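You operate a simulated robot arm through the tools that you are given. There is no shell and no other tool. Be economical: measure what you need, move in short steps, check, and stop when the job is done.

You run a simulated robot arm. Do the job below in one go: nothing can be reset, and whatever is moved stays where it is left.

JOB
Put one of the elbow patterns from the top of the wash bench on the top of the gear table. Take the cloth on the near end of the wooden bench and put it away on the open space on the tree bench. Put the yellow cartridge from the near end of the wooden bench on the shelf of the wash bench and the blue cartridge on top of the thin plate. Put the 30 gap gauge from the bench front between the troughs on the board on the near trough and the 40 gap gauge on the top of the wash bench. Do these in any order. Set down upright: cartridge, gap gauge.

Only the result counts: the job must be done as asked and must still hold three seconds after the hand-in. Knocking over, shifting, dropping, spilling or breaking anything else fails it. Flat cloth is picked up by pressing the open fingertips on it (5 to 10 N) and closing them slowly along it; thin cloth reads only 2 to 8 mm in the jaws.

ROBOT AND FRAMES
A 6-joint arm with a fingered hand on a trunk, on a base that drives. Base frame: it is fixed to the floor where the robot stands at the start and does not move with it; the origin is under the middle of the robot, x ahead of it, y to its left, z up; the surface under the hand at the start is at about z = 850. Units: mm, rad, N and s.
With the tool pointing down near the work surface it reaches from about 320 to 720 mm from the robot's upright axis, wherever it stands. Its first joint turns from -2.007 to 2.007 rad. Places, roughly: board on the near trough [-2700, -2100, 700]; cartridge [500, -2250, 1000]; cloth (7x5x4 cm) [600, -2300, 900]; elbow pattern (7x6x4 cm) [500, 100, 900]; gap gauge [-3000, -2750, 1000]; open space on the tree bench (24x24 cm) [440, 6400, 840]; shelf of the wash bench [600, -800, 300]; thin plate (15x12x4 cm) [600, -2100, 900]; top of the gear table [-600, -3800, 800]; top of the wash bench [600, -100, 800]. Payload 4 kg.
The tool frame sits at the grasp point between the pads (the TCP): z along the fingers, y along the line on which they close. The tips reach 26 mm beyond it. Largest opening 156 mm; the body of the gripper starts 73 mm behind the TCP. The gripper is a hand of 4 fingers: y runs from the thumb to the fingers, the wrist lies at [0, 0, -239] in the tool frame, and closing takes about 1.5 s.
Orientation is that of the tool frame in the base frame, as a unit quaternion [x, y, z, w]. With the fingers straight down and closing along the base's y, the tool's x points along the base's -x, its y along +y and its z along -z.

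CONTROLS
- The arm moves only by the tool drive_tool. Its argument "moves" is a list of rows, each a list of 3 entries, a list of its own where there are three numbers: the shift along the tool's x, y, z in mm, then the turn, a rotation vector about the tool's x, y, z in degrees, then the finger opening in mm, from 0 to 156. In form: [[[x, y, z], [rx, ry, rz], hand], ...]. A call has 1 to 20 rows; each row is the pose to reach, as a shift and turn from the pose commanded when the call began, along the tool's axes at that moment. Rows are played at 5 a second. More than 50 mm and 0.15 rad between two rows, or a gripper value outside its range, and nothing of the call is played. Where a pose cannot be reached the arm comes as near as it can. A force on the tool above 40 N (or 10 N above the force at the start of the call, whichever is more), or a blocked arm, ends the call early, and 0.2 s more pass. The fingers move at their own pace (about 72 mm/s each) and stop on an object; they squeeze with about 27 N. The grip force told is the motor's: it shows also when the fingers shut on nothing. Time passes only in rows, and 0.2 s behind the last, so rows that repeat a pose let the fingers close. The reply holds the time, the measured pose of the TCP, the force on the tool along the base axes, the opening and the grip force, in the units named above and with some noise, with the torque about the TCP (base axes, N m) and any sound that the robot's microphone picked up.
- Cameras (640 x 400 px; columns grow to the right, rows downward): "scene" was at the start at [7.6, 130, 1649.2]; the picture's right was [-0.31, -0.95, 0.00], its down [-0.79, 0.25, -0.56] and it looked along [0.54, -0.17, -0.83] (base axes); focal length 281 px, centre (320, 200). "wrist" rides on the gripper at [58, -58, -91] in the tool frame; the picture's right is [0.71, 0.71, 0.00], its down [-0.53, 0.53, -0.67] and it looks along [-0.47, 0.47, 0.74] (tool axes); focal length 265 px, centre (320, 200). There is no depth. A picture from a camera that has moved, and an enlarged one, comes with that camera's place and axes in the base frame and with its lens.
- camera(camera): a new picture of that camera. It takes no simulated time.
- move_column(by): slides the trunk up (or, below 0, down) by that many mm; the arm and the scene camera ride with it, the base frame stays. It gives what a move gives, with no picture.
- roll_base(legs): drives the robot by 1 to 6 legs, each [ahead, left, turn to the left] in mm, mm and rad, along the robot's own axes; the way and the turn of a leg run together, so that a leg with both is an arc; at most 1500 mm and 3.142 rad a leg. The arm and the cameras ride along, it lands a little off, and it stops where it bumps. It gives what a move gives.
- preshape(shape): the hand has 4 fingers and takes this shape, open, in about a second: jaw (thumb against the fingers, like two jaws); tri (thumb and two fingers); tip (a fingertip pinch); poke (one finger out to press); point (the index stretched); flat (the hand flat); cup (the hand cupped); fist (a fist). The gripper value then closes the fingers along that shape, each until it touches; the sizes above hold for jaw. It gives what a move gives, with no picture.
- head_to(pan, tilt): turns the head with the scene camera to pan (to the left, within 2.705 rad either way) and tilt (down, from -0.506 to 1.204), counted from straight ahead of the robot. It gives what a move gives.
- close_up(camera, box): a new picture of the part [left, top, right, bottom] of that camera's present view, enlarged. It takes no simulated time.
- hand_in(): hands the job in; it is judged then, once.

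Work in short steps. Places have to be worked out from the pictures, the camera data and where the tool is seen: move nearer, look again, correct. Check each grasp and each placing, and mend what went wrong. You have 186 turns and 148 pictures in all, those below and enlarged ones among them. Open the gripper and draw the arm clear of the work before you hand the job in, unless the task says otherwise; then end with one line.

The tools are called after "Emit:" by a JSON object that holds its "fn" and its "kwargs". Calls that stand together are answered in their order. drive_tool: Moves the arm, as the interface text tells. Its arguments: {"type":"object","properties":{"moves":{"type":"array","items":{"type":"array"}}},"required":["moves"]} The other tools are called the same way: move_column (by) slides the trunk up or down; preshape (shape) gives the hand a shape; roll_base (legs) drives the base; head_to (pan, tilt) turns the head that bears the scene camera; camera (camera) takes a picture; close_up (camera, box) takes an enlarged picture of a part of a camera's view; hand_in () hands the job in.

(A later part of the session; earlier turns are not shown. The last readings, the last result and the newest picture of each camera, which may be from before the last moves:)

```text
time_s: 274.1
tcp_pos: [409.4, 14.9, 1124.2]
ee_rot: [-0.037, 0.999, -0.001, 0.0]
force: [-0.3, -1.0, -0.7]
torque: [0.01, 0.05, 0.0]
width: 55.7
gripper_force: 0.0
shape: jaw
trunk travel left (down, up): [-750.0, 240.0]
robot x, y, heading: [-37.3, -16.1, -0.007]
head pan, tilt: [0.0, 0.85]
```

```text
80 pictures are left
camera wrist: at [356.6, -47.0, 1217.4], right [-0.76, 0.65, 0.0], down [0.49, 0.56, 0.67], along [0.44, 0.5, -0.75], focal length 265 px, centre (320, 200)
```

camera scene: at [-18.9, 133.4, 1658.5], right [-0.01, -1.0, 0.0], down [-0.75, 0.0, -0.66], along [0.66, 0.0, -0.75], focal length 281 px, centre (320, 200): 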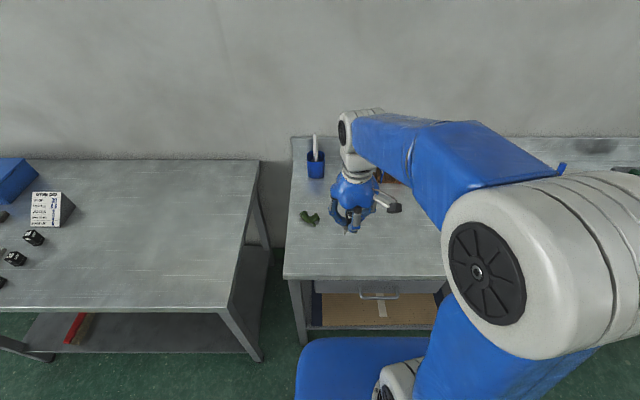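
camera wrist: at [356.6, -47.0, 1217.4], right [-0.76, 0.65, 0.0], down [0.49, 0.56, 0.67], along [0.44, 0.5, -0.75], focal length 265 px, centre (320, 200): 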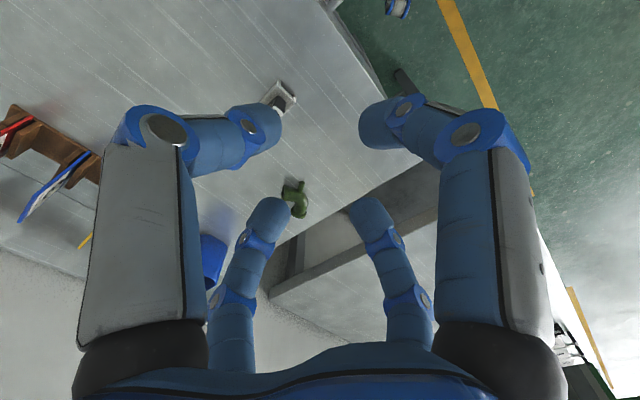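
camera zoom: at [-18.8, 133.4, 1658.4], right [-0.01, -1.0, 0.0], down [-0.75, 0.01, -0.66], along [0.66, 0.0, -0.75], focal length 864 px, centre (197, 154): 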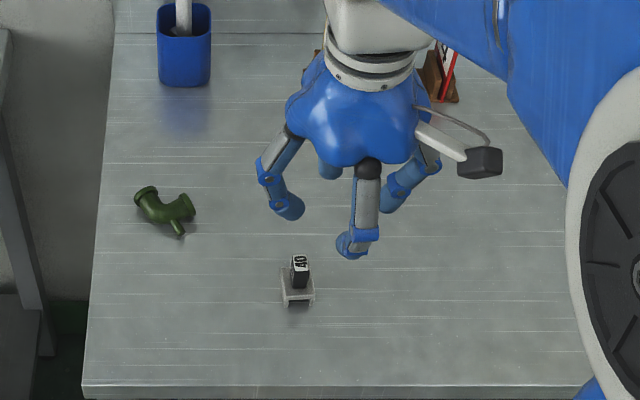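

The 40 stands upright on the wash bench. Next I'll back off, look at the wash-bench shelf on the way, and go on to the wooden bench.

Emit:
{"fn": "roll_base", "kwargs": {"legs": [[-450, 0, 0], [0, -800, 0]]}}

Emit:
{"fn": "head_to", "kwargs": {"pan": 0.0, "tilt": 0.75}}

Emit:
{"fn": "camera", "kwargs": {"camera": "scene"}}

Emit:
{"fn": "roll_base", "kwargs": {"legs": [[0, -1400, 0]]}}

Emit:
{"fn": "camera", "kwargs": {"camera": "scene"}}

```text
time_s: 290.4
tcp_pos: [-38.9, -777.2, 1125.6]
ee_rot: [-0.04, 0.999, -0.001, 0.0]
force: [0.4, 1.2, -0.4]
torque: [0.0, 0.01, 0.03]
width: 55.5
gripper_force: 0.1
shape: jaw
trunk travel left (down, up): [-750.0, 240.0]
robot x, y, heading: [-482.3, -814.0, -0.001]
head pan, tilt: [0.0, 0.85]
```

```text
time_s: 291.0
tcp_pos: [-39.9, -776.0, 1125.7]
ee_rot: [-0.04, 0.999, -0.001, 0.001]
force: [-0.3, 0.0, 0.4]
torque: [-0.04, 0.01, 0.01]
width: 55.5
gripper_force: 0.1
shape: jaw
trunk travel left (down, up): [-750.0, 240.0]
robot x, y, heading: [-487.2, -807.9, 0.0]
head pan, tilt: [0.0, 0.75]
```

```text
79 pictures are left
camera scene: at [-464.1, -661.6, 1666.4], right [0.0, -1.0, 0.0], down [-0.68, 0.0, -0.73], along [0.73, 0.0, -0.68], focal length 281 px, centre (320, 200)
```

scene: 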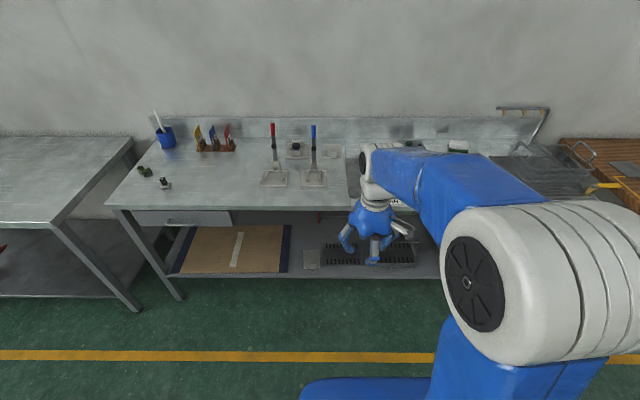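

```text
time_s: 309.0
tcp_pos: [-40.9, -2179.5, 1125.1]
ee_rot: [-0.039, 0.999, -0.001, 0.0]
force: [0.1, -0.4, 0.3]
torque: [0.01, 0.01, 0.02]
width: 55.7
gripper_force: 0.0
shape: jaw
trunk travel left (down, up): [-750.0, 240.0]
robot x, y, heading: [-486.1, -2216.5, -0.006]
head pan, tilt: [0.0, 0.75]
```

```text
78 pictures are left
camera scene: at [-465.4, -2063.9, 1666.4], right [0.0, -1.0, 0.0], down [-0.68, 0.0, -0.73], along [0.73, 0.0, -0.68], focal length 281 px, centre (320, 200)
```

scene: 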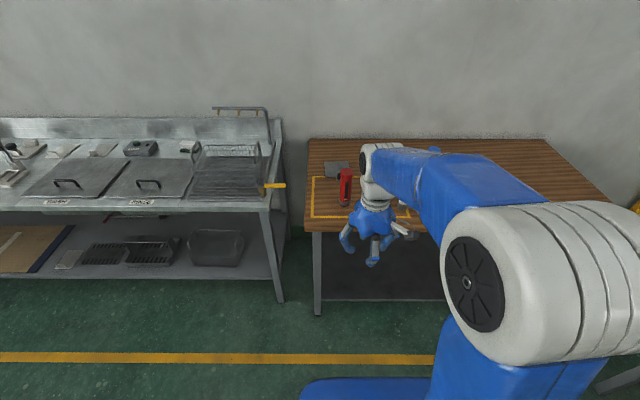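

The arm blocks the view of the bench end, so I'll shift right 400 mm and look left.

Emit:
{"fn": "roll_base", "kwargs": {"legs": [[100, -400, 0]]}}

Emit:
{"fn": "head_to", "kwargs": {"pan": 0.3, "tilt": 0.7}}

Emit:
{"fn": "camera", "kwargs": {"camera": "scene"}}

```text
time_s: 314.6
tcp_pos: [59.4, -2577.2, 1124.8]
ee_rot: [-0.041, 0.999, -0.001, 0.0]
force: [0.2, 0.0, 0.8]
torque: [-0.01, 0.0, 0.0]
width: 55.7
gripper_force: 0.0
shape: jaw
trunk travel left (down, up): [-750.0, 240.0]
robot x, y, heading: [-391.0, -2617.8, 0.004]
head pan, tilt: [0.0, 0.75]
```

```text
time_s: 315.4
tcp_pos: [59.3, -2578.8, 1125.1]
ee_rot: [-0.04, 0.999, -0.001, 0.0]
force: [0.4, 0.2, -0.6]
torque: [0.01, 0.01, -0.01]
width: 55.8
gripper_force: 0.0
shape: jaw
trunk travel left (down, up): [-750.0, 240.0]
robot x, y, heading: [-386.2, -2618.4, 0.0]
head pan, tilt: [0.3, 0.7]
```

```text
77 pictures are left
camera scene: at [-367.0, -2439.7, 1670.7], right [0.3, -0.95, 0.0], down [-0.62, -0.19, -0.76], along [0.73, 0.23, -0.64], focal length 281 px, centre (320, 200)
```

scene: 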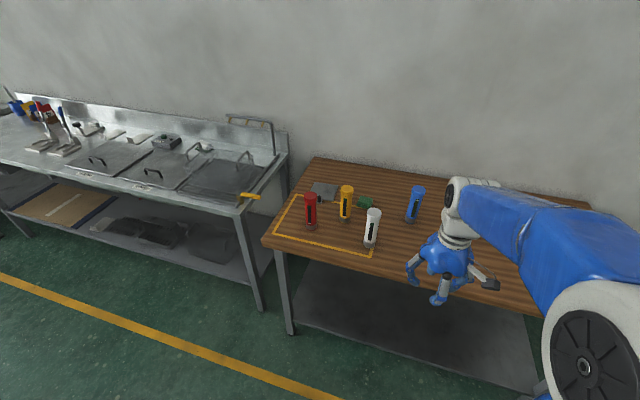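

Emit:
{"fn": "close_up", "kwargs": {"camera": "scene", "box": [255, 140, 465, 280]}}

```text
2.86 times, centred on (360, 210) of scene
camera zoom: at [-367.0, -2439.7, 1670.7], right [0.3, -0.95, 0.0], down [-0.62, -0.19, -0.76], along [0.73, 0.23, -0.64], focal length 802 px, centre (206, 171)
```

zoom: 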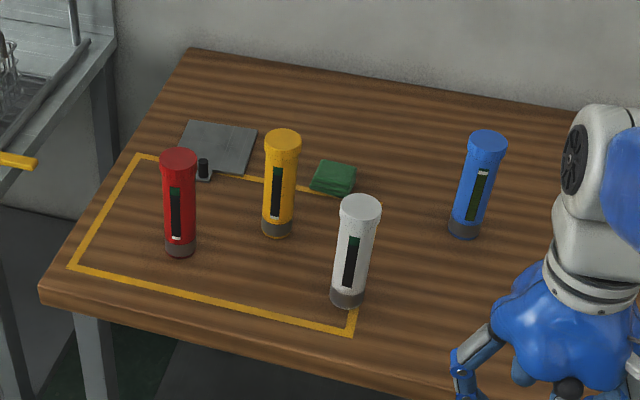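

I have rough positions: yellow (476,-2283), red (399,-2159), white (374,-2404), blue (554,-2547), cloth (595,-2346), thin plate about (635,-2143). I'll take the blue one first: raise the trunk 80 and drive in.

Emit:
{"fn": "move_column", "kwargs": {"by": 80}}

Emit:
{"fn": "roll_base", "kwargs": {"legs": [[0, 130, 0], [270, 0, 0]]}}

Emit:
{"fn": "head_to", "kwargs": {"pan": 0.0, "tilt": 0.95}}

Emit:
{"fn": "camera", "kwargs": {"camera": "scene"}}

Emit:
{"fn": "camera", "kwargs": {"camera": "wrist"}}

```text
time_s: 316.6
tcp_pos: [59.0, -2577.3, 1205.1]
ee_rot: [-0.042, 0.999, 0.0, -0.001]
force: [0.6, -0.5, 0.2]
torque: [-0.02, -0.04, 0.0]
width: 55.7
gripper_force: 0.0
shape: jaw
trunk travel left (down, up): [-830.0, 160.0]
robot x, y, heading: [-391.1, -2617.1, 0.001]
head pan, tilt: [0.3, 0.7]
```

```text
time_s: 322.5
tcp_pos: [328.2, -2446.4, 1204.6]
ee_rot: [-0.042, 0.999, -0.001, -0.001]
force: [0.4, -1.0, 0.1]
torque: [0.0, 0.05, 0.02]
width: 55.7
gripper_force: 0.1
shape: jaw
trunk travel left (down, up): [-830.0, 160.0]
robot x, y, heading: [-121.8, -2481.9, 0.002]
head pan, tilt: [0.3, 0.7]
```

```text
time_s: 323.3
tcp_pos: [325.2, -2445.3, 1205.6]
ee_rot: [-0.041, 0.999, -0.002, 0.0]
force: [-0.2, 0.4, 0.1]
torque: [-0.03, -0.02, 0.02]
width: 55.5
gripper_force: 0.1
shape: jaw
trunk travel left (down, up): [-830.0, 160.0]
robot x, y, heading: [-121.7, -2482.3, 0.001]
head pan, tilt: [0.0, 0.949]
```

```text
75 pictures are left
camera scene: at [-109.2, -2332.1, 1730.9], right [0.0, -1.0, 0.0], down [-0.81, 0.0, -0.58], along [0.58, 0.0, -0.81], focal length 281 px, centre (320, 200)
```

scene: 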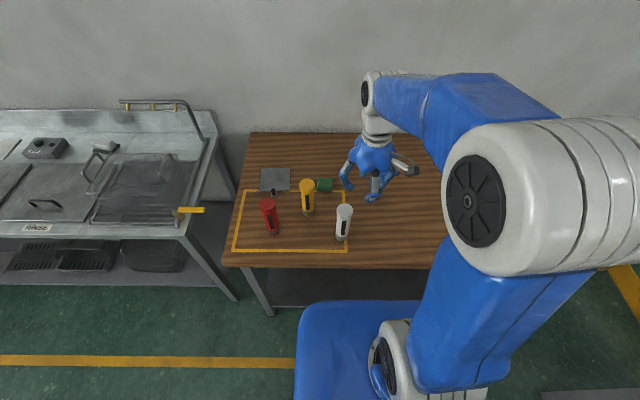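

```text
74 pictures are left
camera wrist: at [271.8, -2507.8, 1297.7], right [-0.76, 0.65, 0.0], down [0.48, 0.57, 0.67], along [0.43, 0.51, -0.75], focal length 265 px, centre (320, 200)
```

wrist: 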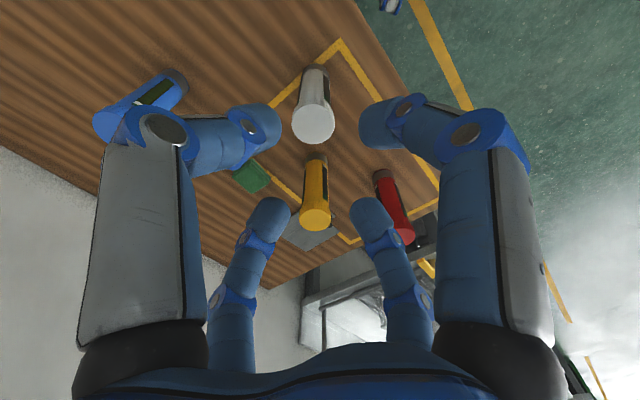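

Blue is confirmed at about (548,-2548). I'll move over it at z≈1130 with the hand open 110.

Emit:
{"fn": "drive_tool", "kwargs": {"moves": [[[-36, -20, 0], [0, 0, 0], 110], [[-72, -40, 0], [0, 0, 0], 110], [[-108, -60, 0], [0, 0, 0], 110], [[-144, -80, 10], [0, 0, 0], 110], [[-180, -100, 30], [0, 0, 0], 110], [[-213, -121, 50], [0, 0, 0], 110], [[-213, -121, 75], [0, 0, 0], 110], [[-213, -121, 75], [0, 0, 0], 110]]}}

Emit:
{"fn": "camera", "kwargs": {"camera": "wrist"}}

Emit:
{"fn": "camera", "kwargs": {"camera": "scene"}}

```text
time_s: 325.1
tcp_pos: [549.2, -2549.6, 1128.7]
ee_rot: [-0.04, 0.999, -0.001, -0.001]
force: [-0.4, 0.3, 0.3]
torque: [0.01, 0.05, 0.0]
width: 109.7
gripper_force: 0.1
shape: jaw
trunk travel left (down, up): [-830.0, 160.0]
robot x, y, heading: [-114.6, -2486.2, 0.001]
head pan, tilt: [0.0, 0.949]
```

```text
73 pictures are left
camera wrist: at [497.3, -2612.6, 1221.2], right [-0.76, 0.65, 0.0], down [0.48, 0.57, 0.67], along [0.43, 0.51, -0.75], focal length 265 px, centre (320, 200)
```

wrist: 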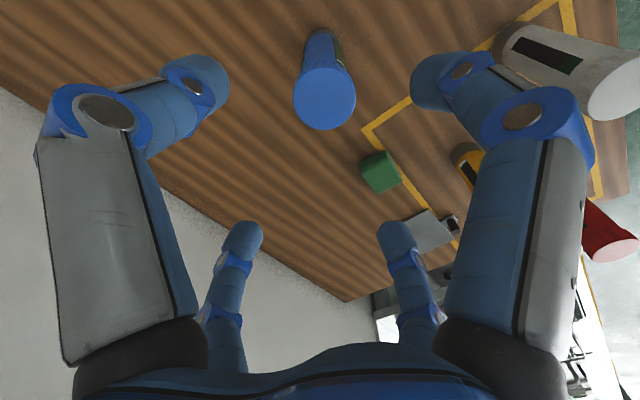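

```text
72 pictures are left
camera scene: at [-105.6, -2334.1, 1731.0], right [0.0, -1.0, 0.0], down [-0.81, 0.0, -0.58], along [0.58, 0.0, -0.81], focal length 281 px, centre (320, 200)
```

scene: 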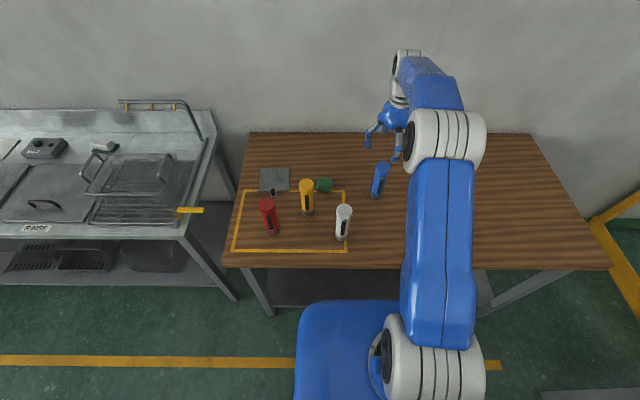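

The blue cap is at (545,-2552), diameter ~47 mm, top z≈1016. I'll descend to TCP 960 around it.

Emit:
{"fn": "drive_tool", "kwargs": {"moves": [[[4, -2, 40], [0, 0, 0], 100], [[4, -2, 80], [0, 0, 0], 100], [[4, -2, 115], [0, 0, 0], 100], [[4, -2, 140], [0, 0, 0], 100], [[4, -2, 158], [0, 0, 0], 100], [[4, -2, 168], [0, 0, 0], 100], [[4, -2, 168], [0, 0, 0], 100]]}}

Emit:
{"fn": "camera", "kwargs": {"camera": "wrist"}}

Emit:
{"fn": "close_up", "kwargs": {"camera": "scene", "box": [330, 90, 450, 210]}}

```text
time_s: 326.7
tcp_pos: [545.2, -2550.6, 962.6]
ee_rot: [-0.04, 0.999, -0.001, 0.0]
force: [-0.3, -1.4, -0.1]
torque: [-0.03, 0.0, 0.01]
width: 100.6
gripper_force: 0.1
shape: jaw
trunk travel left (down, up): [-830.0, 160.0]
robot x, y, heading: [-116.0, -2482.5, 0.002]
head pan, tilt: [0.0, 0.949]
```

```text
71 pictures are left
camera wrist: at [492.1, -2613.6, 1054.3], right [-0.76, 0.65, 0.0], down [0.48, 0.57, 0.67], along [0.43, 0.51, -0.75], focal length 265 px, centre (320, 200)
```

wrist: 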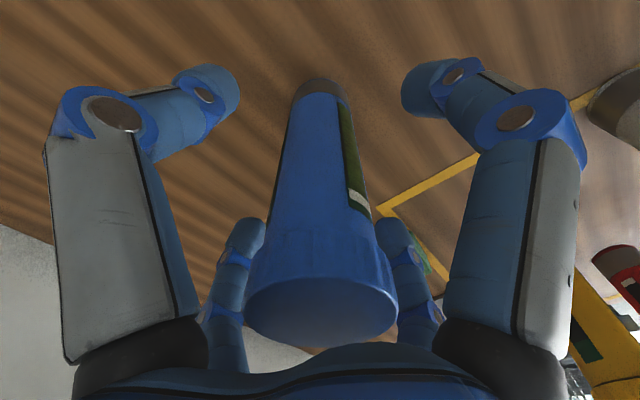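

```text
3.33 times, centred on (390, 150) of scene
camera zoom: at [-107.0, -2333.0, 1730.9], right [0.0, -1.0, 0.0], down [-0.81, 0.0, -0.58], along [0.58, 0.0, -0.81], focal length 936 px, centre (87, 367)
```

zoom: 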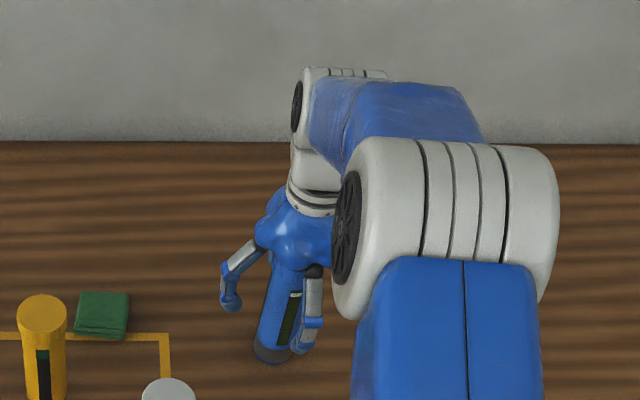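

Centred, so I'm closing on the cartridge.

Emit:
{"fn": "drive_tool", "kwargs": {"moves": [[[0, 0, 0], [0, 0, 0], 80], [[0, 0, 0], [0, 0, 0], 60], [[0, 0, 0], [0, 0, 0], 50], [[0, 0, 0], [0, 0, 0], 40], [[0, 0, 0], [0, 0, 0], 32], [[0, 0, 0], [0, 0, 0], 32], [[0, 0, 0], [0, 0, 0], 32]]}}

Emit:
{"fn": "camera", "kwargs": {"camera": "wrist"}}

```text
time_s: 328.3
tcp_pos: [544.7, -2552.0, 962.0]
ee_rot: [-0.041, 0.999, -0.001, -0.001]
force: [0.1, -0.2, 0.0]
torque: [-0.07, -0.02, -0.04]
width: 36.6
gripper_force: 26.7
shape: jaw
trunk travel left (down, up): [-830.0, 160.0]
robot x, y, heading: [-119.1, -2486.0, 0.004]
head pan, tilt: [0.0, 0.949]
```

```text
69 pictures are left
camera wrist: at [491.9, -2613.8, 1054.2], right [-0.76, 0.65, 0.0], down [0.48, 0.57, 0.67], along [0.43, 0.51, -0.75], focal length 265 px, centre (320, 200)
```

wrist: 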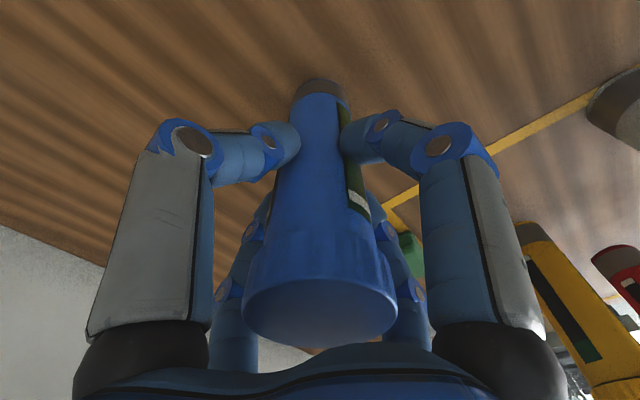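

Held (36.6 mm). I'll lift to ~1210, retract, and strafe left to line up with the thin plate.

Emit:
{"fn": "drive_tool", "kwargs": {"moves": [[[0, 0, -20], [0, 0, 0], 28], [[0, 0, -60], [0, 0, 0], 28], [[0, 0, -105], [0, 0, 0], 28], [[0, 0, -150], [0, 0, 0], 28], [[0, 0, -195], [0, 0, 0], 28], [[0, 0, -240], [0, 0, 0], 28], [[0, 0, -250], [0, 0, 0], 28], [[40, 10, -250], [0, 0, 0], 28], [[80, 20, -250], [0, 0, 0], 28], [[110, 40, -250], [0, 0, 0], 28]]}}

Emit:
{"fn": "roll_base", "kwargs": {"legs": [[0, 310, 0], [30, 0, 0]]}}

Emit:
{"fn": "camera", "kwargs": {"camera": "scene"}}

Emit:
{"fn": "camera", "kwargs": {"camera": "wrist"}}

```text
time_s: 330.5
tcp_pos: [429.4, -2519.4, 1211.5]
ee_rot: [-0.041, 0.999, -0.002, 0.0]
force: [-0.7, -0.5, -3.8]
torque: [-0.03, 0.0, 0.06]
width: 36.8
gripper_force: 26.6
shape: jaw
trunk travel left (down, up): [-830.0, 160.0]
robot x, y, heading: [-118.5, -2485.9, 0.005]
head pan, tilt: [0.0, 0.949]
```

```text
time_s: 335.7
tcp_pos: [464.2, -2210.9, 1208.6]
ee_rot: [-0.041, 0.999, -0.001, -0.002]
force: [1.3, 0.6, -3.6]
torque: [-0.01, 0.07, 0.01]
width: 36.9
gripper_force: 26.9
shape: jaw
trunk travel left (down, up): [-830.0, 160.0]
robot x, y, heading: [-88.6, -2176.9, 0.001]
head pan, tilt: [0.0, 0.949]
```

```text
68 pictures are left
camera scene: at [-68.9, -2019.9, 1730.4], right [0.0, -1.0, 0.0], down [-0.82, 0.0, -0.58], along [0.58, 0.0, -0.82], focal length 281 px, centre (320, 200)
```

scene: 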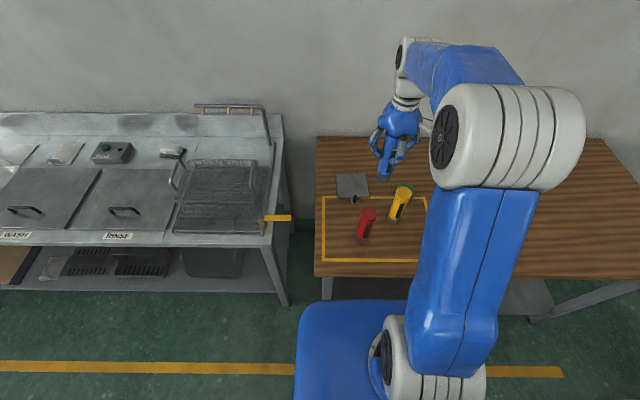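

```text
67 pictures are left
camera wrist: at [412.2, -2271.3, 1301.6], right [-0.76, 0.65, 0.0], down [0.48, 0.57, 0.66], along [0.43, 0.51, -0.75], focal length 265 px, centre (320, 200)
```

wrist: 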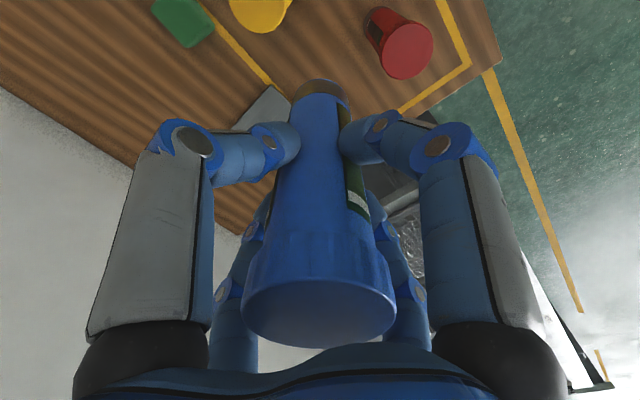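

Now a zoom on the plate to locate it precisely.

Emit:
{"fn": "close_up", "kwargs": {"camera": "scene", "box": [310, 150, 420, 240]}}

```text
4.44 times, centred on (365, 195) of scene
camera zoom: at [-68.9, -2019.9, 1730.4], right [0.0, -1.0, 0.0], down [-0.82, 0.0, -0.58], along [0.58, 0.0, -0.82], focal length 1248 px, centre (120, 222)
```

zoom: 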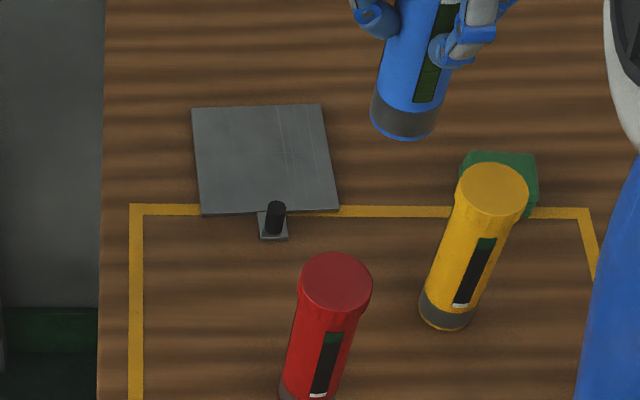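

The plate spans x≈560–683, y≈-2208…-2088, with its little handle on the near edge. I'll aim for (626,-2147): extend and lower to TCP ≈ 990.

Emit:
{"fn": "drive_tool", "kwargs": {"moves": [[[-40, 13, 0], [0, 0, 0], 28], [[-80, 26, 10], [0, 0, 0], 28], [[-120, 38, 30], [0, 0, 0], 28], [[-150, 46, 60], [0, 0, 0], 28], [[-166, 50, 100], [0, 0, 0], 28], [[-166, 50, 140], [0, 0, 0], 28], [[-166, 50, 180], [0, 0, 0], 28], [[-166, 50, 215], [0, 0, 0], 28], [[-166, 50, 215], [0, 0, 0], 28]]}}

Emit:
{"fn": "camera", "kwargs": {"camera": "wrist"}}

Emit:
{"fn": "close_up", "kwargs": {"camera": "scene", "box": [310, 110, 420, 210]}}

```text
time_s: 337.7
tcp_pos: [622.0, -2148.1, 994.2]
ee_rot: [-0.041, 0.999, -0.002, -0.001]
force: [0.3, -0.5, -3.7]
torque: [0.01, -0.01, -0.03]
width: 36.6
gripper_force: 27.2
shape: jaw
trunk travel left (down, up): [-830.0, 160.0]
robot x, y, heading: [-86.7, -2174.8, 0.001]
head pan, tilt: [0.0, 0.949]
```

```text
65 pictures are left
camera wrist: at [568.7, -2210.7, 1087.2], right [-0.76, 0.65, 0.0], down [0.48, 0.57, 0.67], along [0.43, 0.51, -0.75], focal length 265 px, centre (320, 200)
```

wrist: 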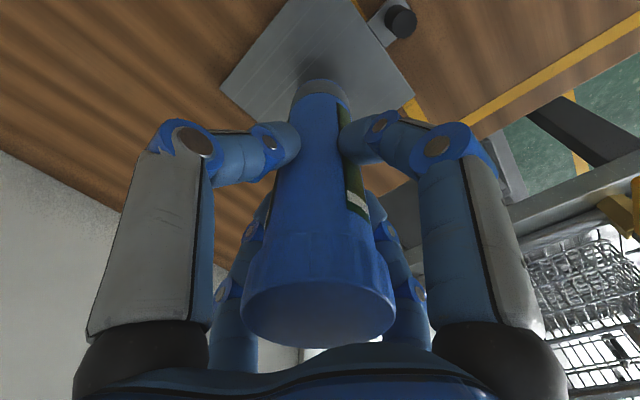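

```text
4.00 times, centred on (365, 160) of scene
camera zoom: at [-74.2, -2024.3, 1730.9], right [0.0, -1.0, 0.0], down [-0.81, 0.0, -0.58], along [0.58, 0.0, -0.81], focal length 1123 px, centre (140, 360)
```

zoom: 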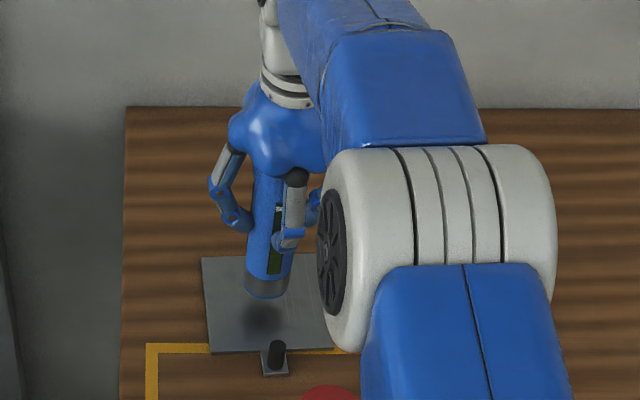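

The plate centre from the wrist view is (623.5,-2147), and I'm exactly over it. Lowering to contact.

Emit:
{"fn": "drive_tool", "kwargs": {"moves": [[[0, 0, 10], [0, 0, 0], 28], [[0, 0, 18], [0, 0, 0], 28], [[0, 0, 21], [0, 0, 0], 28], [[0, 0, 24], [0, 0, 0], 28], [[0, 0, 27], [0, 0, 0], 28], [[0, 0, 30], [0, 0, 0], 28], [[0, 0, 32], [0, 0, 0], 28]]}}

```text
time_s: 339.3
tcp_pos: [621.3, -2148.6, 966.5]
ee_rot: [-0.041, 0.999, 0.0, 0.002]
force: [-0.3, -0.8, 11.1]
torque: [0.02, 0.0, -0.01]
width: 36.7
gripper_force: 27.3
shape: jaw
trunk travel left (down, up): [-830.0, 160.0]
robot x, y, heading: [-87.3, -2173.6, 0.003]
head pan, tilt: [0.0, 0.949]
```

Contact at TCP 966.5 (11 N). Releasing gently and rising.

Emit:
{"fn": "drive_tool", "kwargs": {"moves": [[[0, 0, -2], [0, 0, 0], 38], [[0, 0, -2], [0, 0, 0], 46], [[0, 0, -2], [0, 0, 0], 60], [[0, 0, -2], [0, 0, 0], 84], [[0, 0, -2], [0, 0, 0], 84], [[0, 0, -30], [0, 0, 0], 84], [[0, 0, -70], [0, 0, 0], 84], [[0, 0, -115], [0, 0, 0], 84], [[0, 0, -160], [0, 0, 0], 84], [[0, 0, -190], [0, 0, 0], 84]]}}

Emit:
{"fn": "camera", "kwargs": {"camera": "scene"}}

Emit:
{"fn": "camera", "kwargs": {"camera": "wrist"}}

```text
time_s: 341.5
tcp_pos: [620.8, -2148.9, 1154.3]
ee_rot: [-0.04, 0.999, -0.001, -0.001]
force: [-0.1, 0.6, -0.6]
torque: [0.04, 0.0, 0.0]
width: 83.3
gripper_force: 0.1
shape: jaw
trunk travel left (down, up): [-830.0, 160.0]
robot x, y, heading: [-90.8, -2177.0, 0.002]
head pan, tilt: [0.0, 0.949]
```

```text
63 pictures are left
camera scene: at [-75.6, -2024.4, 1730.9], right [0.0, -1.0, 0.0], down [-0.81, 0.0, -0.58], along [0.58, 0.0, -0.81], focal length 281 px, centre (320, 200)
```

scene: 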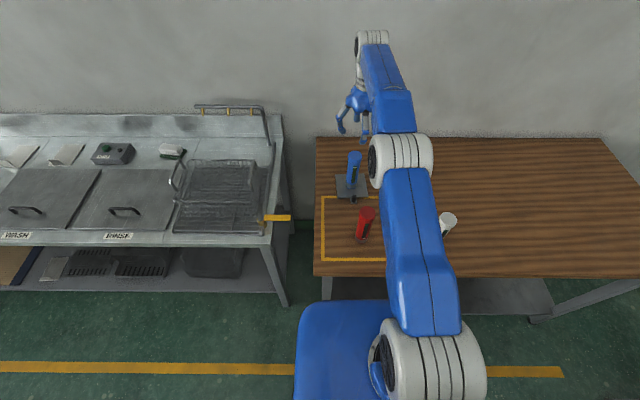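

```text
62 pictures are left
camera wrist: at [568.7, -2211.2, 1246.3], right [-0.76, 0.65, 0.0], down [0.48, 0.57, 0.67], along [0.43, 0.51, -0.75], focal length 265 px, centre (320, 200)
```

wrist: 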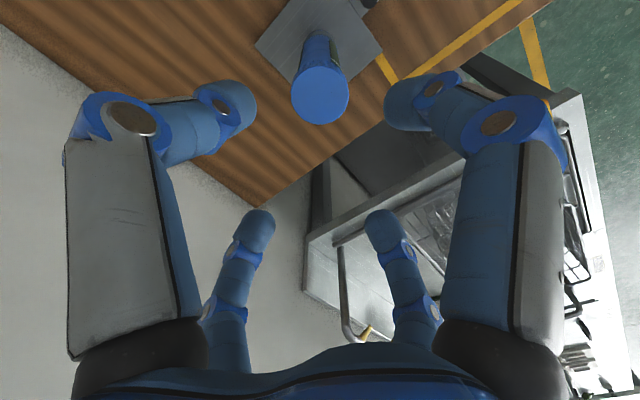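

Blue is upright on the plate. Now over to yellow.

Emit:
{"fn": "drive_tool", "kwargs": {"moves": [[[35, -25, 0], [0, 0, 0], 110], [[70, -50, 0], [0, 0, 0], 110], [[105, -75, 0], [0, 0, 0], 110], [[140, -100, 0], [0, 0, 0], 110], [[166, -120, 15], [0, 0, 0], 110], [[166, -120, 25], [0, 0, 0], 110]]}}

Emit:
{"fn": "camera", "kwargs": {"camera": "wrist"}}

```text
time_s: 342.9
tcp_pos: [465.0, -2283.2, 1129.4]
ee_rot: [-0.041, 0.999, 0.0, 0.0]
force: [-0.4, -0.2, 0.0]
torque: [-0.01, -0.01, -0.01]
width: 109.7
gripper_force: 0.0
shape: jaw
trunk travel left (down, up): [-830.0, 160.0]
robot x, y, heading: [-86.7, -2177.8, 0.005]
head pan, tilt: [0.0, 0.949]
```

```text
61 pictures are left
camera wrist: at [411.9, -2345.0, 1221.6], right [-0.76, 0.65, 0.0], down [0.48, 0.57, 0.67], along [0.43, 0.51, -0.75], focal length 265 px, centre (320, 200)
```

wrist: 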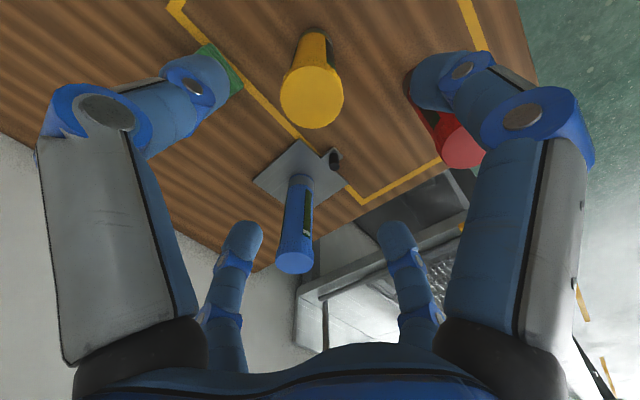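

Yellow cap is at about (465,-2289). Descending around it to TCP 962.

Emit:
{"fn": "drive_tool", "kwargs": {"moves": [[[0, -6, 40], [0, 0, 0], 100], [[0, -6, 80], [0, 0, 0], 100], [[0, -6, 115], [0, 0, 0], 100], [[0, -6, 140], [0, 0, 0], 100], [[0, -6, 158], [0, 0, 0], 100], [[0, -6, 168], [0, 0, 0], 100], [[0, -6, 168], [0, 0, 0], 100]]}}

Emit:
{"fn": "camera", "kwargs": {"camera": "wrist"}}

```text
time_s: 344.5
tcp_pos: [464.5, -2288.8, 960.4]
ee_rot: [-0.041, 0.999, -0.002, 0.0]
force: [-0.2, 0.6, 0.1]
torque: [-0.02, -0.03, -0.04]
width: 100.7
gripper_force: 0.0
shape: jaw
trunk travel left (down, up): [-830.0, 160.0]
robot x, y, heading: [-86.4, -2177.0, 0.004]
head pan, tilt: [0.0, 0.949]
```

```text
60 pictures are left
camera wrist: at [412.3, -2350.5, 1053.6], right [-0.76, 0.65, 0.0], down [0.48, 0.57, 0.67], along [0.43, 0.51, -0.74], focal length 265 px, centre (320, 200)
```

wrist: 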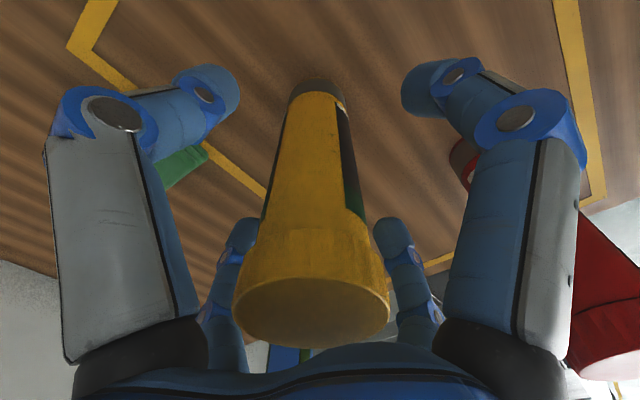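

Nearly centred, so I'm closing on yellow. I'll keep this vertical grip: with the trunk lowered, the forearm can go in flat under the bench top.

Emit:
{"fn": "drive_tool", "kwargs": {"moves": [[[0, 0, 0], [0, 0, 0], 80], [[0, 0, 0], [0, 0, 0], 60], [[0, 0, 0], [0, 0, 0], 50], [[0, 0, 0], [0, 0, 0], 40], [[0, 0, 0], [0, 0, 0], 30], [[0, 0, 0], [0, 0, 0], 28], [[0, 0, 0], [0, 0, 0], 28]]}}

Emit:
{"fn": "drive_tool", "kwargs": {"moves": [[[0, 0, -20], [0, 0, 0], 28], [[0, 0, -60], [0, 0, 0], 28], [[0, 0, -105], [0, 0, 0], 28], [[0, 0, -150], [0, 0, 0], 28], [[0, 0, -195], [0, 0, 0], 28], [[0, 0, -240], [0, 0, 0], 28], [[0, 0, -250], [0, 0, 0], 28], [[40, 10, -250], [0, 0, 0], 28], [[80, 20, -250], [0, 0, 0], 28], [[110, 40, -250], [0, 0, 0], 28]]}}

Emit:
{"fn": "camera", "kwargs": {"camera": "wrist"}}

```text
time_s: 346.1
tcp_pos: [465.7, -2289.3, 961.1]
ee_rot: [-0.041, 0.999, 0.0, -0.001]
force: [-0.4, -0.4, 0.5]
torque: [-0.01, 0.0, 0.01]
width: 38.0
gripper_force: 27.0
shape: jaw
trunk travel left (down, up): [-830.0, 160.0]
robot x, y, heading: [-89.6, -2174.3, 0.006]
head pan, tilt: [0.0, 0.949]
```

```text
time_s: 348.3
tcp_pos: [352.4, -2256.5, 1212.5]
ee_rot: [-0.04, 0.999, -0.002, 0.0]
force: [-0.3, 0.0, -1.8]
torque: [-0.01, 0.02, 0.0]
width: 37.8
gripper_force: 26.7
shape: jaw
trunk travel left (down, up): [-830.0, 160.0]
robot x, y, heading: [-85.5, -2174.5, 0.003]
head pan, tilt: [0.0, 0.949]
```

```text
59 pictures are left
camera wrist: at [298.5, -2318.6, 1304.2], right [-0.76, 0.65, 0.0], down [0.48, 0.57, 0.67], along [0.43, 0.51, -0.75], focal length 265 px, centre (320, 200)
```

wrist: 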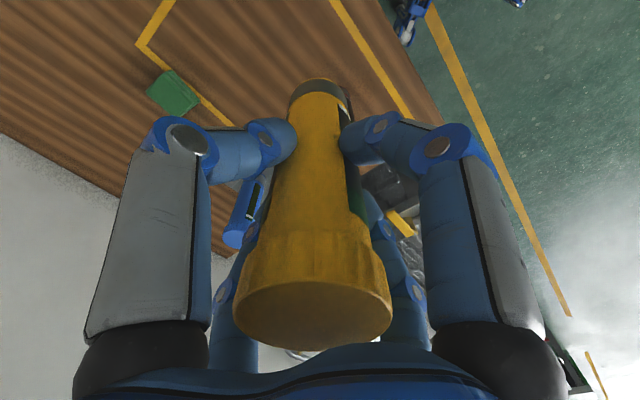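

Yellow is held. I'll back off, strafe to the wash bench, lower the trunk and look at the shelf.

Emit:
{"fn": "roll_base", "kwargs": {"legs": [[-450, 0, 0], [0, 1250, 0]]}}

Emit:
{"fn": "move_column", "kwargs": {"by": -680}}

Emit:
{"fn": "head_to", "kwargs": {"pan": 0.0, "tilt": 0.4}}

Emit:
{"fn": "camera", "kwargs": {"camera": "scene"}}

```text
time_s: 370.2
tcp_pos: [-117.6, -1005.0, 1211.9]
ee_rot: [-0.05, 0.999, -0.001, -0.001]
force: [0.4, -0.1, -2.3]
torque: [-0.01, 0.03, 0.04]
width: 37.9
gripper_force: 26.9
shape: jaw
trunk travel left (down, up): [-830.0, 160.0]
robot x, y, heading: [-558.6, -931.5, 0.019]
head pan, tilt: [0.0, 0.949]
```

```text
refused: -680 is not a number from -400 to 400
```

```text
time_s: 371.2
tcp_pos: [-118.7, -1004.4, 1211.8]
ee_rot: [-0.05, 0.999, 0.0, 0.0]
force: [0.7, -0.6, -1.6]
torque: [0.01, 0.04, 0.02]
width: 37.6
gripper_force: 27.2
shape: jaw
trunk travel left (down, up): [-830.0, 160.0]
robot x, y, heading: [-564.7, -929.6, 0.017]
head pan, tilt: [0.0, 0.4]
```

```text
58 pictures are left
camera scene: at [-530.9, -778.6, 1777.4], right [0.02, -1.0, 0.0], down [-0.39, -0.01, -0.92], along [0.92, 0.02, -0.39], focal length 281 px, centre (320, 200)
```

scene: 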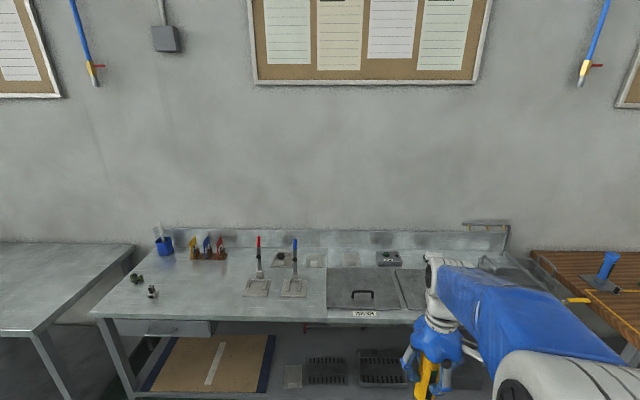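

The trunk moves at most 400 at a time, so I'll lower it in two steps and look at the shelf.

Emit:
{"fn": "move_column", "kwargs": {"by": -400}}

Emit:
{"fn": "move_column", "kwargs": {"by": -250}}

Emit:
{"fn": "camera", "kwargs": {"camera": "scene"}}

```text
time_s: 375.0
tcp_pos: [-119.3, -1004.6, 811.7]
ee_rot: [-0.051, 0.999, -0.001, -0.001]
force: [-0.1, 0.0, -2.1]
torque: [0.03, 0.02, -0.02]
width: 37.8
gripper_force: 26.9
shape: jaw
trunk travel left (down, up): [-430.0, 560.0]
robot x, y, heading: [-565.1, -931.4, 0.021]
head pan, tilt: [0.0, 0.4]
```

```text
time_s: 377.6
tcp_pos: [-118.6, -1003.8, 560.8]
ee_rot: [-0.05, 0.999, -0.001, -0.001]
force: [-0.1, 0.4, -2.0]
torque: [0.0, 0.01, 0.01]
width: 37.9
gripper_force: 27.0
shape: jaw
trunk travel left (down, up): [-180.0, 810.0]
robot x, y, heading: [-561.8, -932.8, 0.015]
head pan, tilt: [0.0, 0.4]
```

```text
57 pictures are left
camera scene: at [-531.4, -778.8, 1127.6], right [0.02, -1.0, 0.0], down [-0.39, -0.01, -0.92], along [0.92, 0.02, -0.39], focal length 281 px, centre (320, 200)
```

scene: 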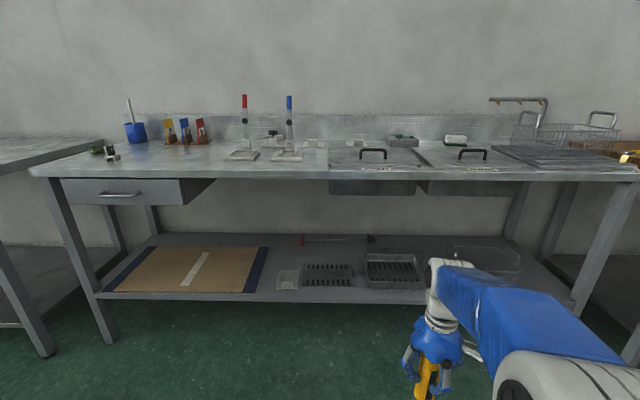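

Emit:
{"fn": "close_up", "kwargs": {"camera": "scene", "box": [240, 220, 580, 320]}}

```text
1.88 times, centred on (410, 270) of scene
camera zoom: at [-531.4, -778.8, 1127.6], right [0.02, -1.0, 0.0], down [-0.39, -0.01, -0.92], along [0.92, 0.02, -0.39], focal length 528 px, centre (151, 68)
```

zoom: 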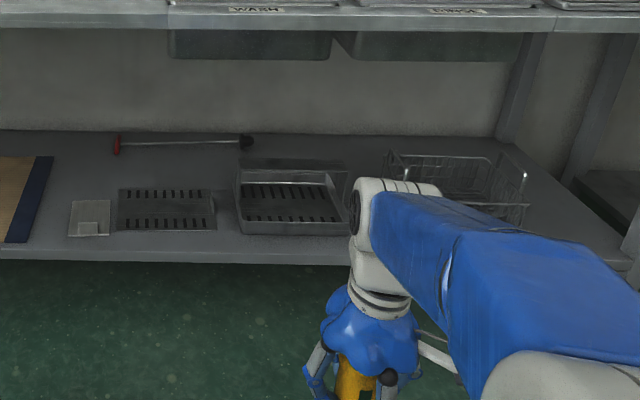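

In front of and beside the wire basket at the right end there's open shelf with no basin above it. I'll drive to y≈-1700 for a clear look.

Emit:
{"fn": "roll_base", "kwargs": {"legs": [[0, -800, -0.017]]}}

Emit:
{"fn": "head_to", "kwargs": {"pan": 0.1, "tilt": 0.5}}

Emit:
{"fn": "camera", "kwargs": {"camera": "scene"}}

```text
time_s: 388.2
tcp_pos: [-112.1, -1813.8, 562.1]
ee_rot: [-0.041, 0.999, 0.0, 0.0]
force: [0.9, 1.1, -3.0]
torque: [0.0, 0.0, -0.03]
width: 37.9
gripper_force: 27.1
shape: jaw
trunk travel left (down, up): [-180.0, 810.0]
robot x, y, heading: [-553.5, -1733.1, 0.004]
head pan, tilt: [0.0, 0.4]
```

```text
time_s: 388.8
tcp_pos: [-113.3, -1812.8, 561.8]
ee_rot: [-0.041, 0.999, -0.001, 0.0]
force: [0.6, -0.5, -1.3]
torque: [0.0, -0.02, -0.01]
width: 37.8
gripper_force: 27.1
shape: jaw
trunk travel left (down, up): [-180.0, 810.0]
robot x, y, heading: [-551.3, -1731.7, 0.005]
head pan, tilt: [0.099, 0.499]
```

```text
55 pictures are left
camera scene: at [-522.5, -1571.4, 1118.4], right [0.1, -1.0, 0.0], down [-0.48, -0.05, -0.88], along [0.87, 0.09, -0.48], focal length 281 px, centre (320, 200)
```

scene: 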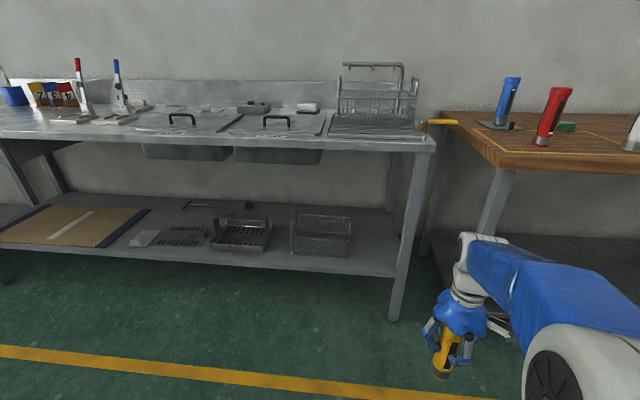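

The spot right of the basket is free: x 385+, y -1610…-1790, with the front leg at y≈-1800. Target is (455,-1683). I'll extend and raise the arm, then lower the trunk fully while still in the aisle.

Emit:
{"fn": "drive_tool", "kwargs": {"moves": [[[-40, 0, -20], [0, 0, 0], 28], [[-80, 0, -40], [0, 0, 0], 28], [[-110, 0, -60], [0, 0, 0], 28], [[-140, 0, -75], [0, 0, 0], 28], [[-140, 0, -75], [0, 0, 0], 28]]}}

Emit:
{"fn": "move_column", "kwargs": {"by": -175}}

Emit:
{"fn": "roll_base", "kwargs": {"legs": [[0, 125, 0]]}}

Emit:
{"fn": "head_to", "kwargs": {"pan": 0.0, "tilt": 0.3}}

Emit:
{"fn": "camera", "kwargs": {"camera": "scene"}}

```text
time_s: 390.0
tcp_pos: [27.4, -1802.8, 634.2]
ee_rot: [-0.042, 0.999, -0.002, -0.001]
force: [-0.9, 0.8, -2.3]
torque: [-0.01, 0.01, -0.01]
width: 37.9
gripper_force: 27.3
shape: jaw
trunk travel left (down, up): [-180.0, 810.0]
robot x, y, heading: [-551.9, -1731.1, 0.001]
head pan, tilt: [0.099, 0.499]
```

```text
time_s: 392.0
tcp_pos: [27.5, -1801.6, 461.1]
ee_rot: [-0.041, 0.999, -0.001, -0.001]
force: [-0.2, -0.7, -1.0]
torque: [-0.05, 0.02, 0.03]
width: 37.8
gripper_force: 26.6
shape: jaw
trunk travel left (down, up): [-5.0, 985.0]
robot x, y, heading: [-555.2, -1731.8, -0.002]
head pan, tilt: [0.099, 0.499]
```

```text
time_s: 394.2
tcp_pos: [26.9, -1676.9, 461.5]
ee_rot: [-0.042, 0.999, -0.001, -0.001]
force: [0.0, -0.6, -1.9]
torque: [-0.02, 0.0, 0.01]
width: 37.7
gripper_force: 26.6
shape: jaw
trunk travel left (down, up): [-5.0, 985.0]
robot x, y, heading: [-553.2, -1607.6, -0.002]
head pan, tilt: [0.099, 0.499]
```

```text
time_s: 395.0
tcp_pos: [26.8, -1678.1, 461.9]
ee_rot: [-0.041, 0.999, -0.001, -0.001]
force: [-0.3, -0.2, -1.7]
torque: [0.02, 0.01, -0.03]
width: 37.9
gripper_force: 27.1
shape: jaw
trunk travel left (down, up): [-5.0, 985.0]
robot x, y, heading: [-553.2, -1605.4, 0.001]
head pan, tilt: [0.0, 0.3]
```

```text
54 pictures are left
camera scene: at [-519.8, -1452.3, 961.7], right [0.0, -1.0, 0.0], down [-0.3, 0.0, -0.96], along [0.96, 0.0, -0.3], focal length 281 px, centre (320, 200)
```

scene: 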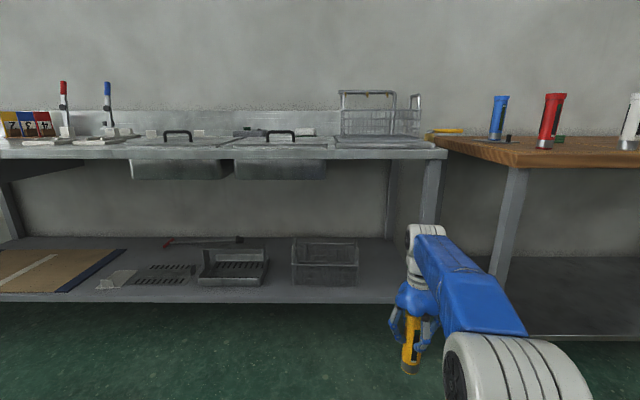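

The wrist top is at ~725, under the bench underside of ~815, and the cartridge bottom at ~350 is above the shelf at ~300. I'll drive in 425 mm.

Emit:
{"fn": "roll_base", "kwargs": {"legs": [[300, 0, 0], [125, 0, 0]]}}

Emit:
{"fn": "camera", "kwargs": {"camera": "scene"}}

Emit:
{"fn": "camera", "kwargs": {"camera": "wrist"}}

```text
time_s: 401.2
tcp_pos: [450.0, -1677.3, 460.8]
ee_rot: [-0.041, 0.999, -0.002, 0.0]
force: [0.1, -0.5, -1.7]
torque: [-0.03, -0.01, -0.02]
width: 37.8
gripper_force: 27.0
shape: jaw
trunk travel left (down, up): [-5.0, 985.0]
robot x, y, heading: [-127.1, -1608.0, 0.002]
head pan, tilt: [0.0, 0.3]
```

```text
53 pictures are left
camera scene: at [-93.4, -1451.8, 961.8], right [0.0, -1.0, 0.0], down [-0.3, 0.0, -0.96], along [0.96, 0.0, -0.3], focal length 281 px, centre (320, 200)
```

scene: 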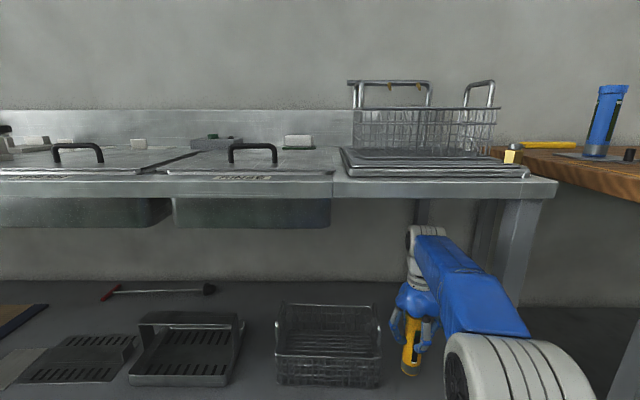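

```text
52 pictures are left
camera wrist: at [397.9, -1738.8, 553.2], right [-0.76, 0.65, 0.0], down [0.48, 0.57, 0.67], along [0.43, 0.51, -0.75], focal length 265 px, centre (320, 200)
```

wrist: 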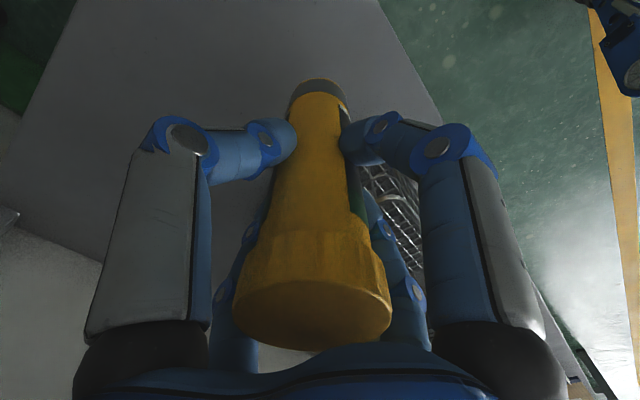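

Shelf edge is at x≈378 and the cartridge is at 450, clear of basket and leg. Lowering to contact.

Emit:
{"fn": "drive_tool", "kwargs": {"moves": [[[0, 0, 15], [0, 0, 0], 28], [[0, 0, 30], [0, 0, 0], 28], [[0, 0, 36], [0, 0, 0], 28], [[0, 0, 39], [0, 0, 0], 28], [[0, 0, 42], [0, 0, 0], 28], [[0, 0, 45], [0, 0, 0], 28], [[0, 0, 48], [0, 0, 0], 28], [[0, 0, 51], [0, 0, 0], 28]]}}

Emit:
{"fn": "camera", "kwargs": {"camera": "scene"}}

```text
time_s: 403.0
tcp_pos: [450.2, -1676.8, 410.6]
ee_rot: [-0.041, 0.999, -0.001, 0.001]
force: [-0.8, 0.7, 1.7]
torque: [0.01, 0.03, 0.01]
width: 37.8
gripper_force: 26.9
shape: jaw
trunk travel left (down, up): [-5.0, 985.0]
robot x, y, heading: [-126.0, -1603.4, -0.002]
head pan, tilt: [0.0, 0.3]
```

```text
51 pictures are left
camera scene: at [-93.6, -1451.7, 961.9], right [0.0, -1.0, 0.0], down [-0.3, 0.0, -0.96], along [0.96, 0.0, -0.3], focal length 281 px, centre (320, 200)
```

scene: 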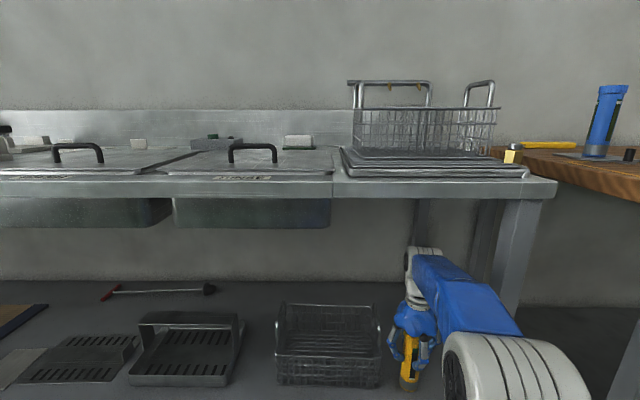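

The force rose from -1.7 to +1.7, so contact is just beginning. I'll go a few millimetres more.

Emit:
{"fn": "drive_tool", "kwargs": {"moves": [[[0, 0, 1.5], [0, 0, 0], 28], [[0, 0, 3], [0, 0, 0], 28], [[0, 0, 4], [0, 0, 0], 28], [[0, 0, 4], [0, 0, 0], 28]]}}

```text
time_s: 404.0
tcp_pos: [451.3, -1676.5, 409.8]
ee_rot: [-0.041, 0.999, -0.002, 0.003]
force: [-3.3, -0.6, 27.9]
torque: [-0.05, 0.03, -0.02]
width: 38.4
gripper_force: 26.7
shape: jaw
trunk travel left (down, up): [-5.0, 985.0]
robot x, y, heading: [-127.0, -1602.0, 0.004]
head pan, tilt: [0.0, 0.3]
```

Firm contact. I'll relieve the load, release, and raise the hand within the bench clearance.

Emit:
{"fn": "drive_tool", "kwargs": {"moves": [[[0, 0, -4], [0, 0, 0], 28], [[0, 0, -4], [0, 0, 0], 38], [[0, 0, -4], [0, 0, 0], 46], [[0, 0, -4], [0, 0, 0], 56], [[0, 0, -4], [0, 0, 0], 66], [[0, 0, -4], [0, 0, 0], 66], [[0, 0, -20], [0, 0, 0], 66], [[0, 0, -45], [0, 0, 0], 66], [[0, 0, -70], [0, 0, 0], 66], [[0, 0, -70], [0, 0, 0], 66]]}}

Emit:
{"fn": "camera", "kwargs": {"camera": "scene"}}

Emit:
{"fn": "camera", "kwargs": {"camera": "wrist"}}

```text
time_s: 406.2
tcp_pos: [449.8, -1676.5, 476.8]
ee_rot: [-0.041, 0.999, -0.002, 0.0]
force: [-0.8, 0.0, -0.5]
torque: [0.01, 0.01, 0.0]
width: 65.6
gripper_force: 0.0
shape: jaw
trunk travel left (down, up): [-5.0, 985.0]
robot x, y, heading: [-129.4, -1604.8, -0.0]
head pan, tilt: [0.0, 0.3]
```

```text
50 pictures are left
camera scene: at [-93.4, -1451.8, 961.8], right [0.0, -1.0, 0.0], down [-0.3, 0.0, -0.96], along [0.96, 0.0, -0.3], focal length 281 px, centre (320, 200)
```

scene: 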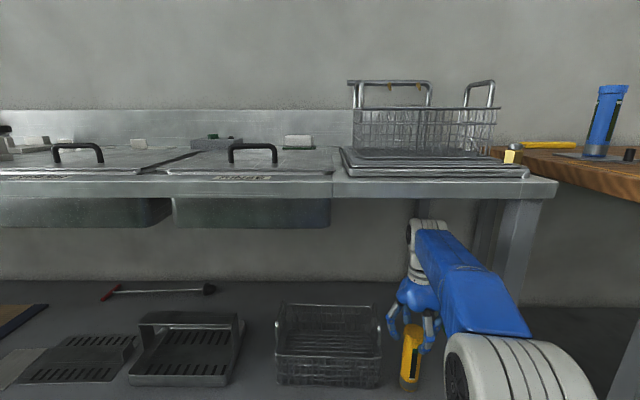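

```text
49 pictures are left
camera wrist: at [397.4, -1738.7, 568.1], right [-0.76, 0.65, 0.0], down [0.48, 0.57, 0.67], along [0.43, 0.51, -0.75], focal length 265 px, centre (320, 200)
```

wrist: 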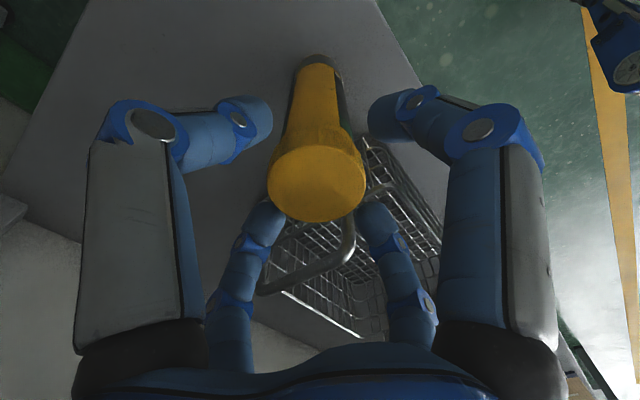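

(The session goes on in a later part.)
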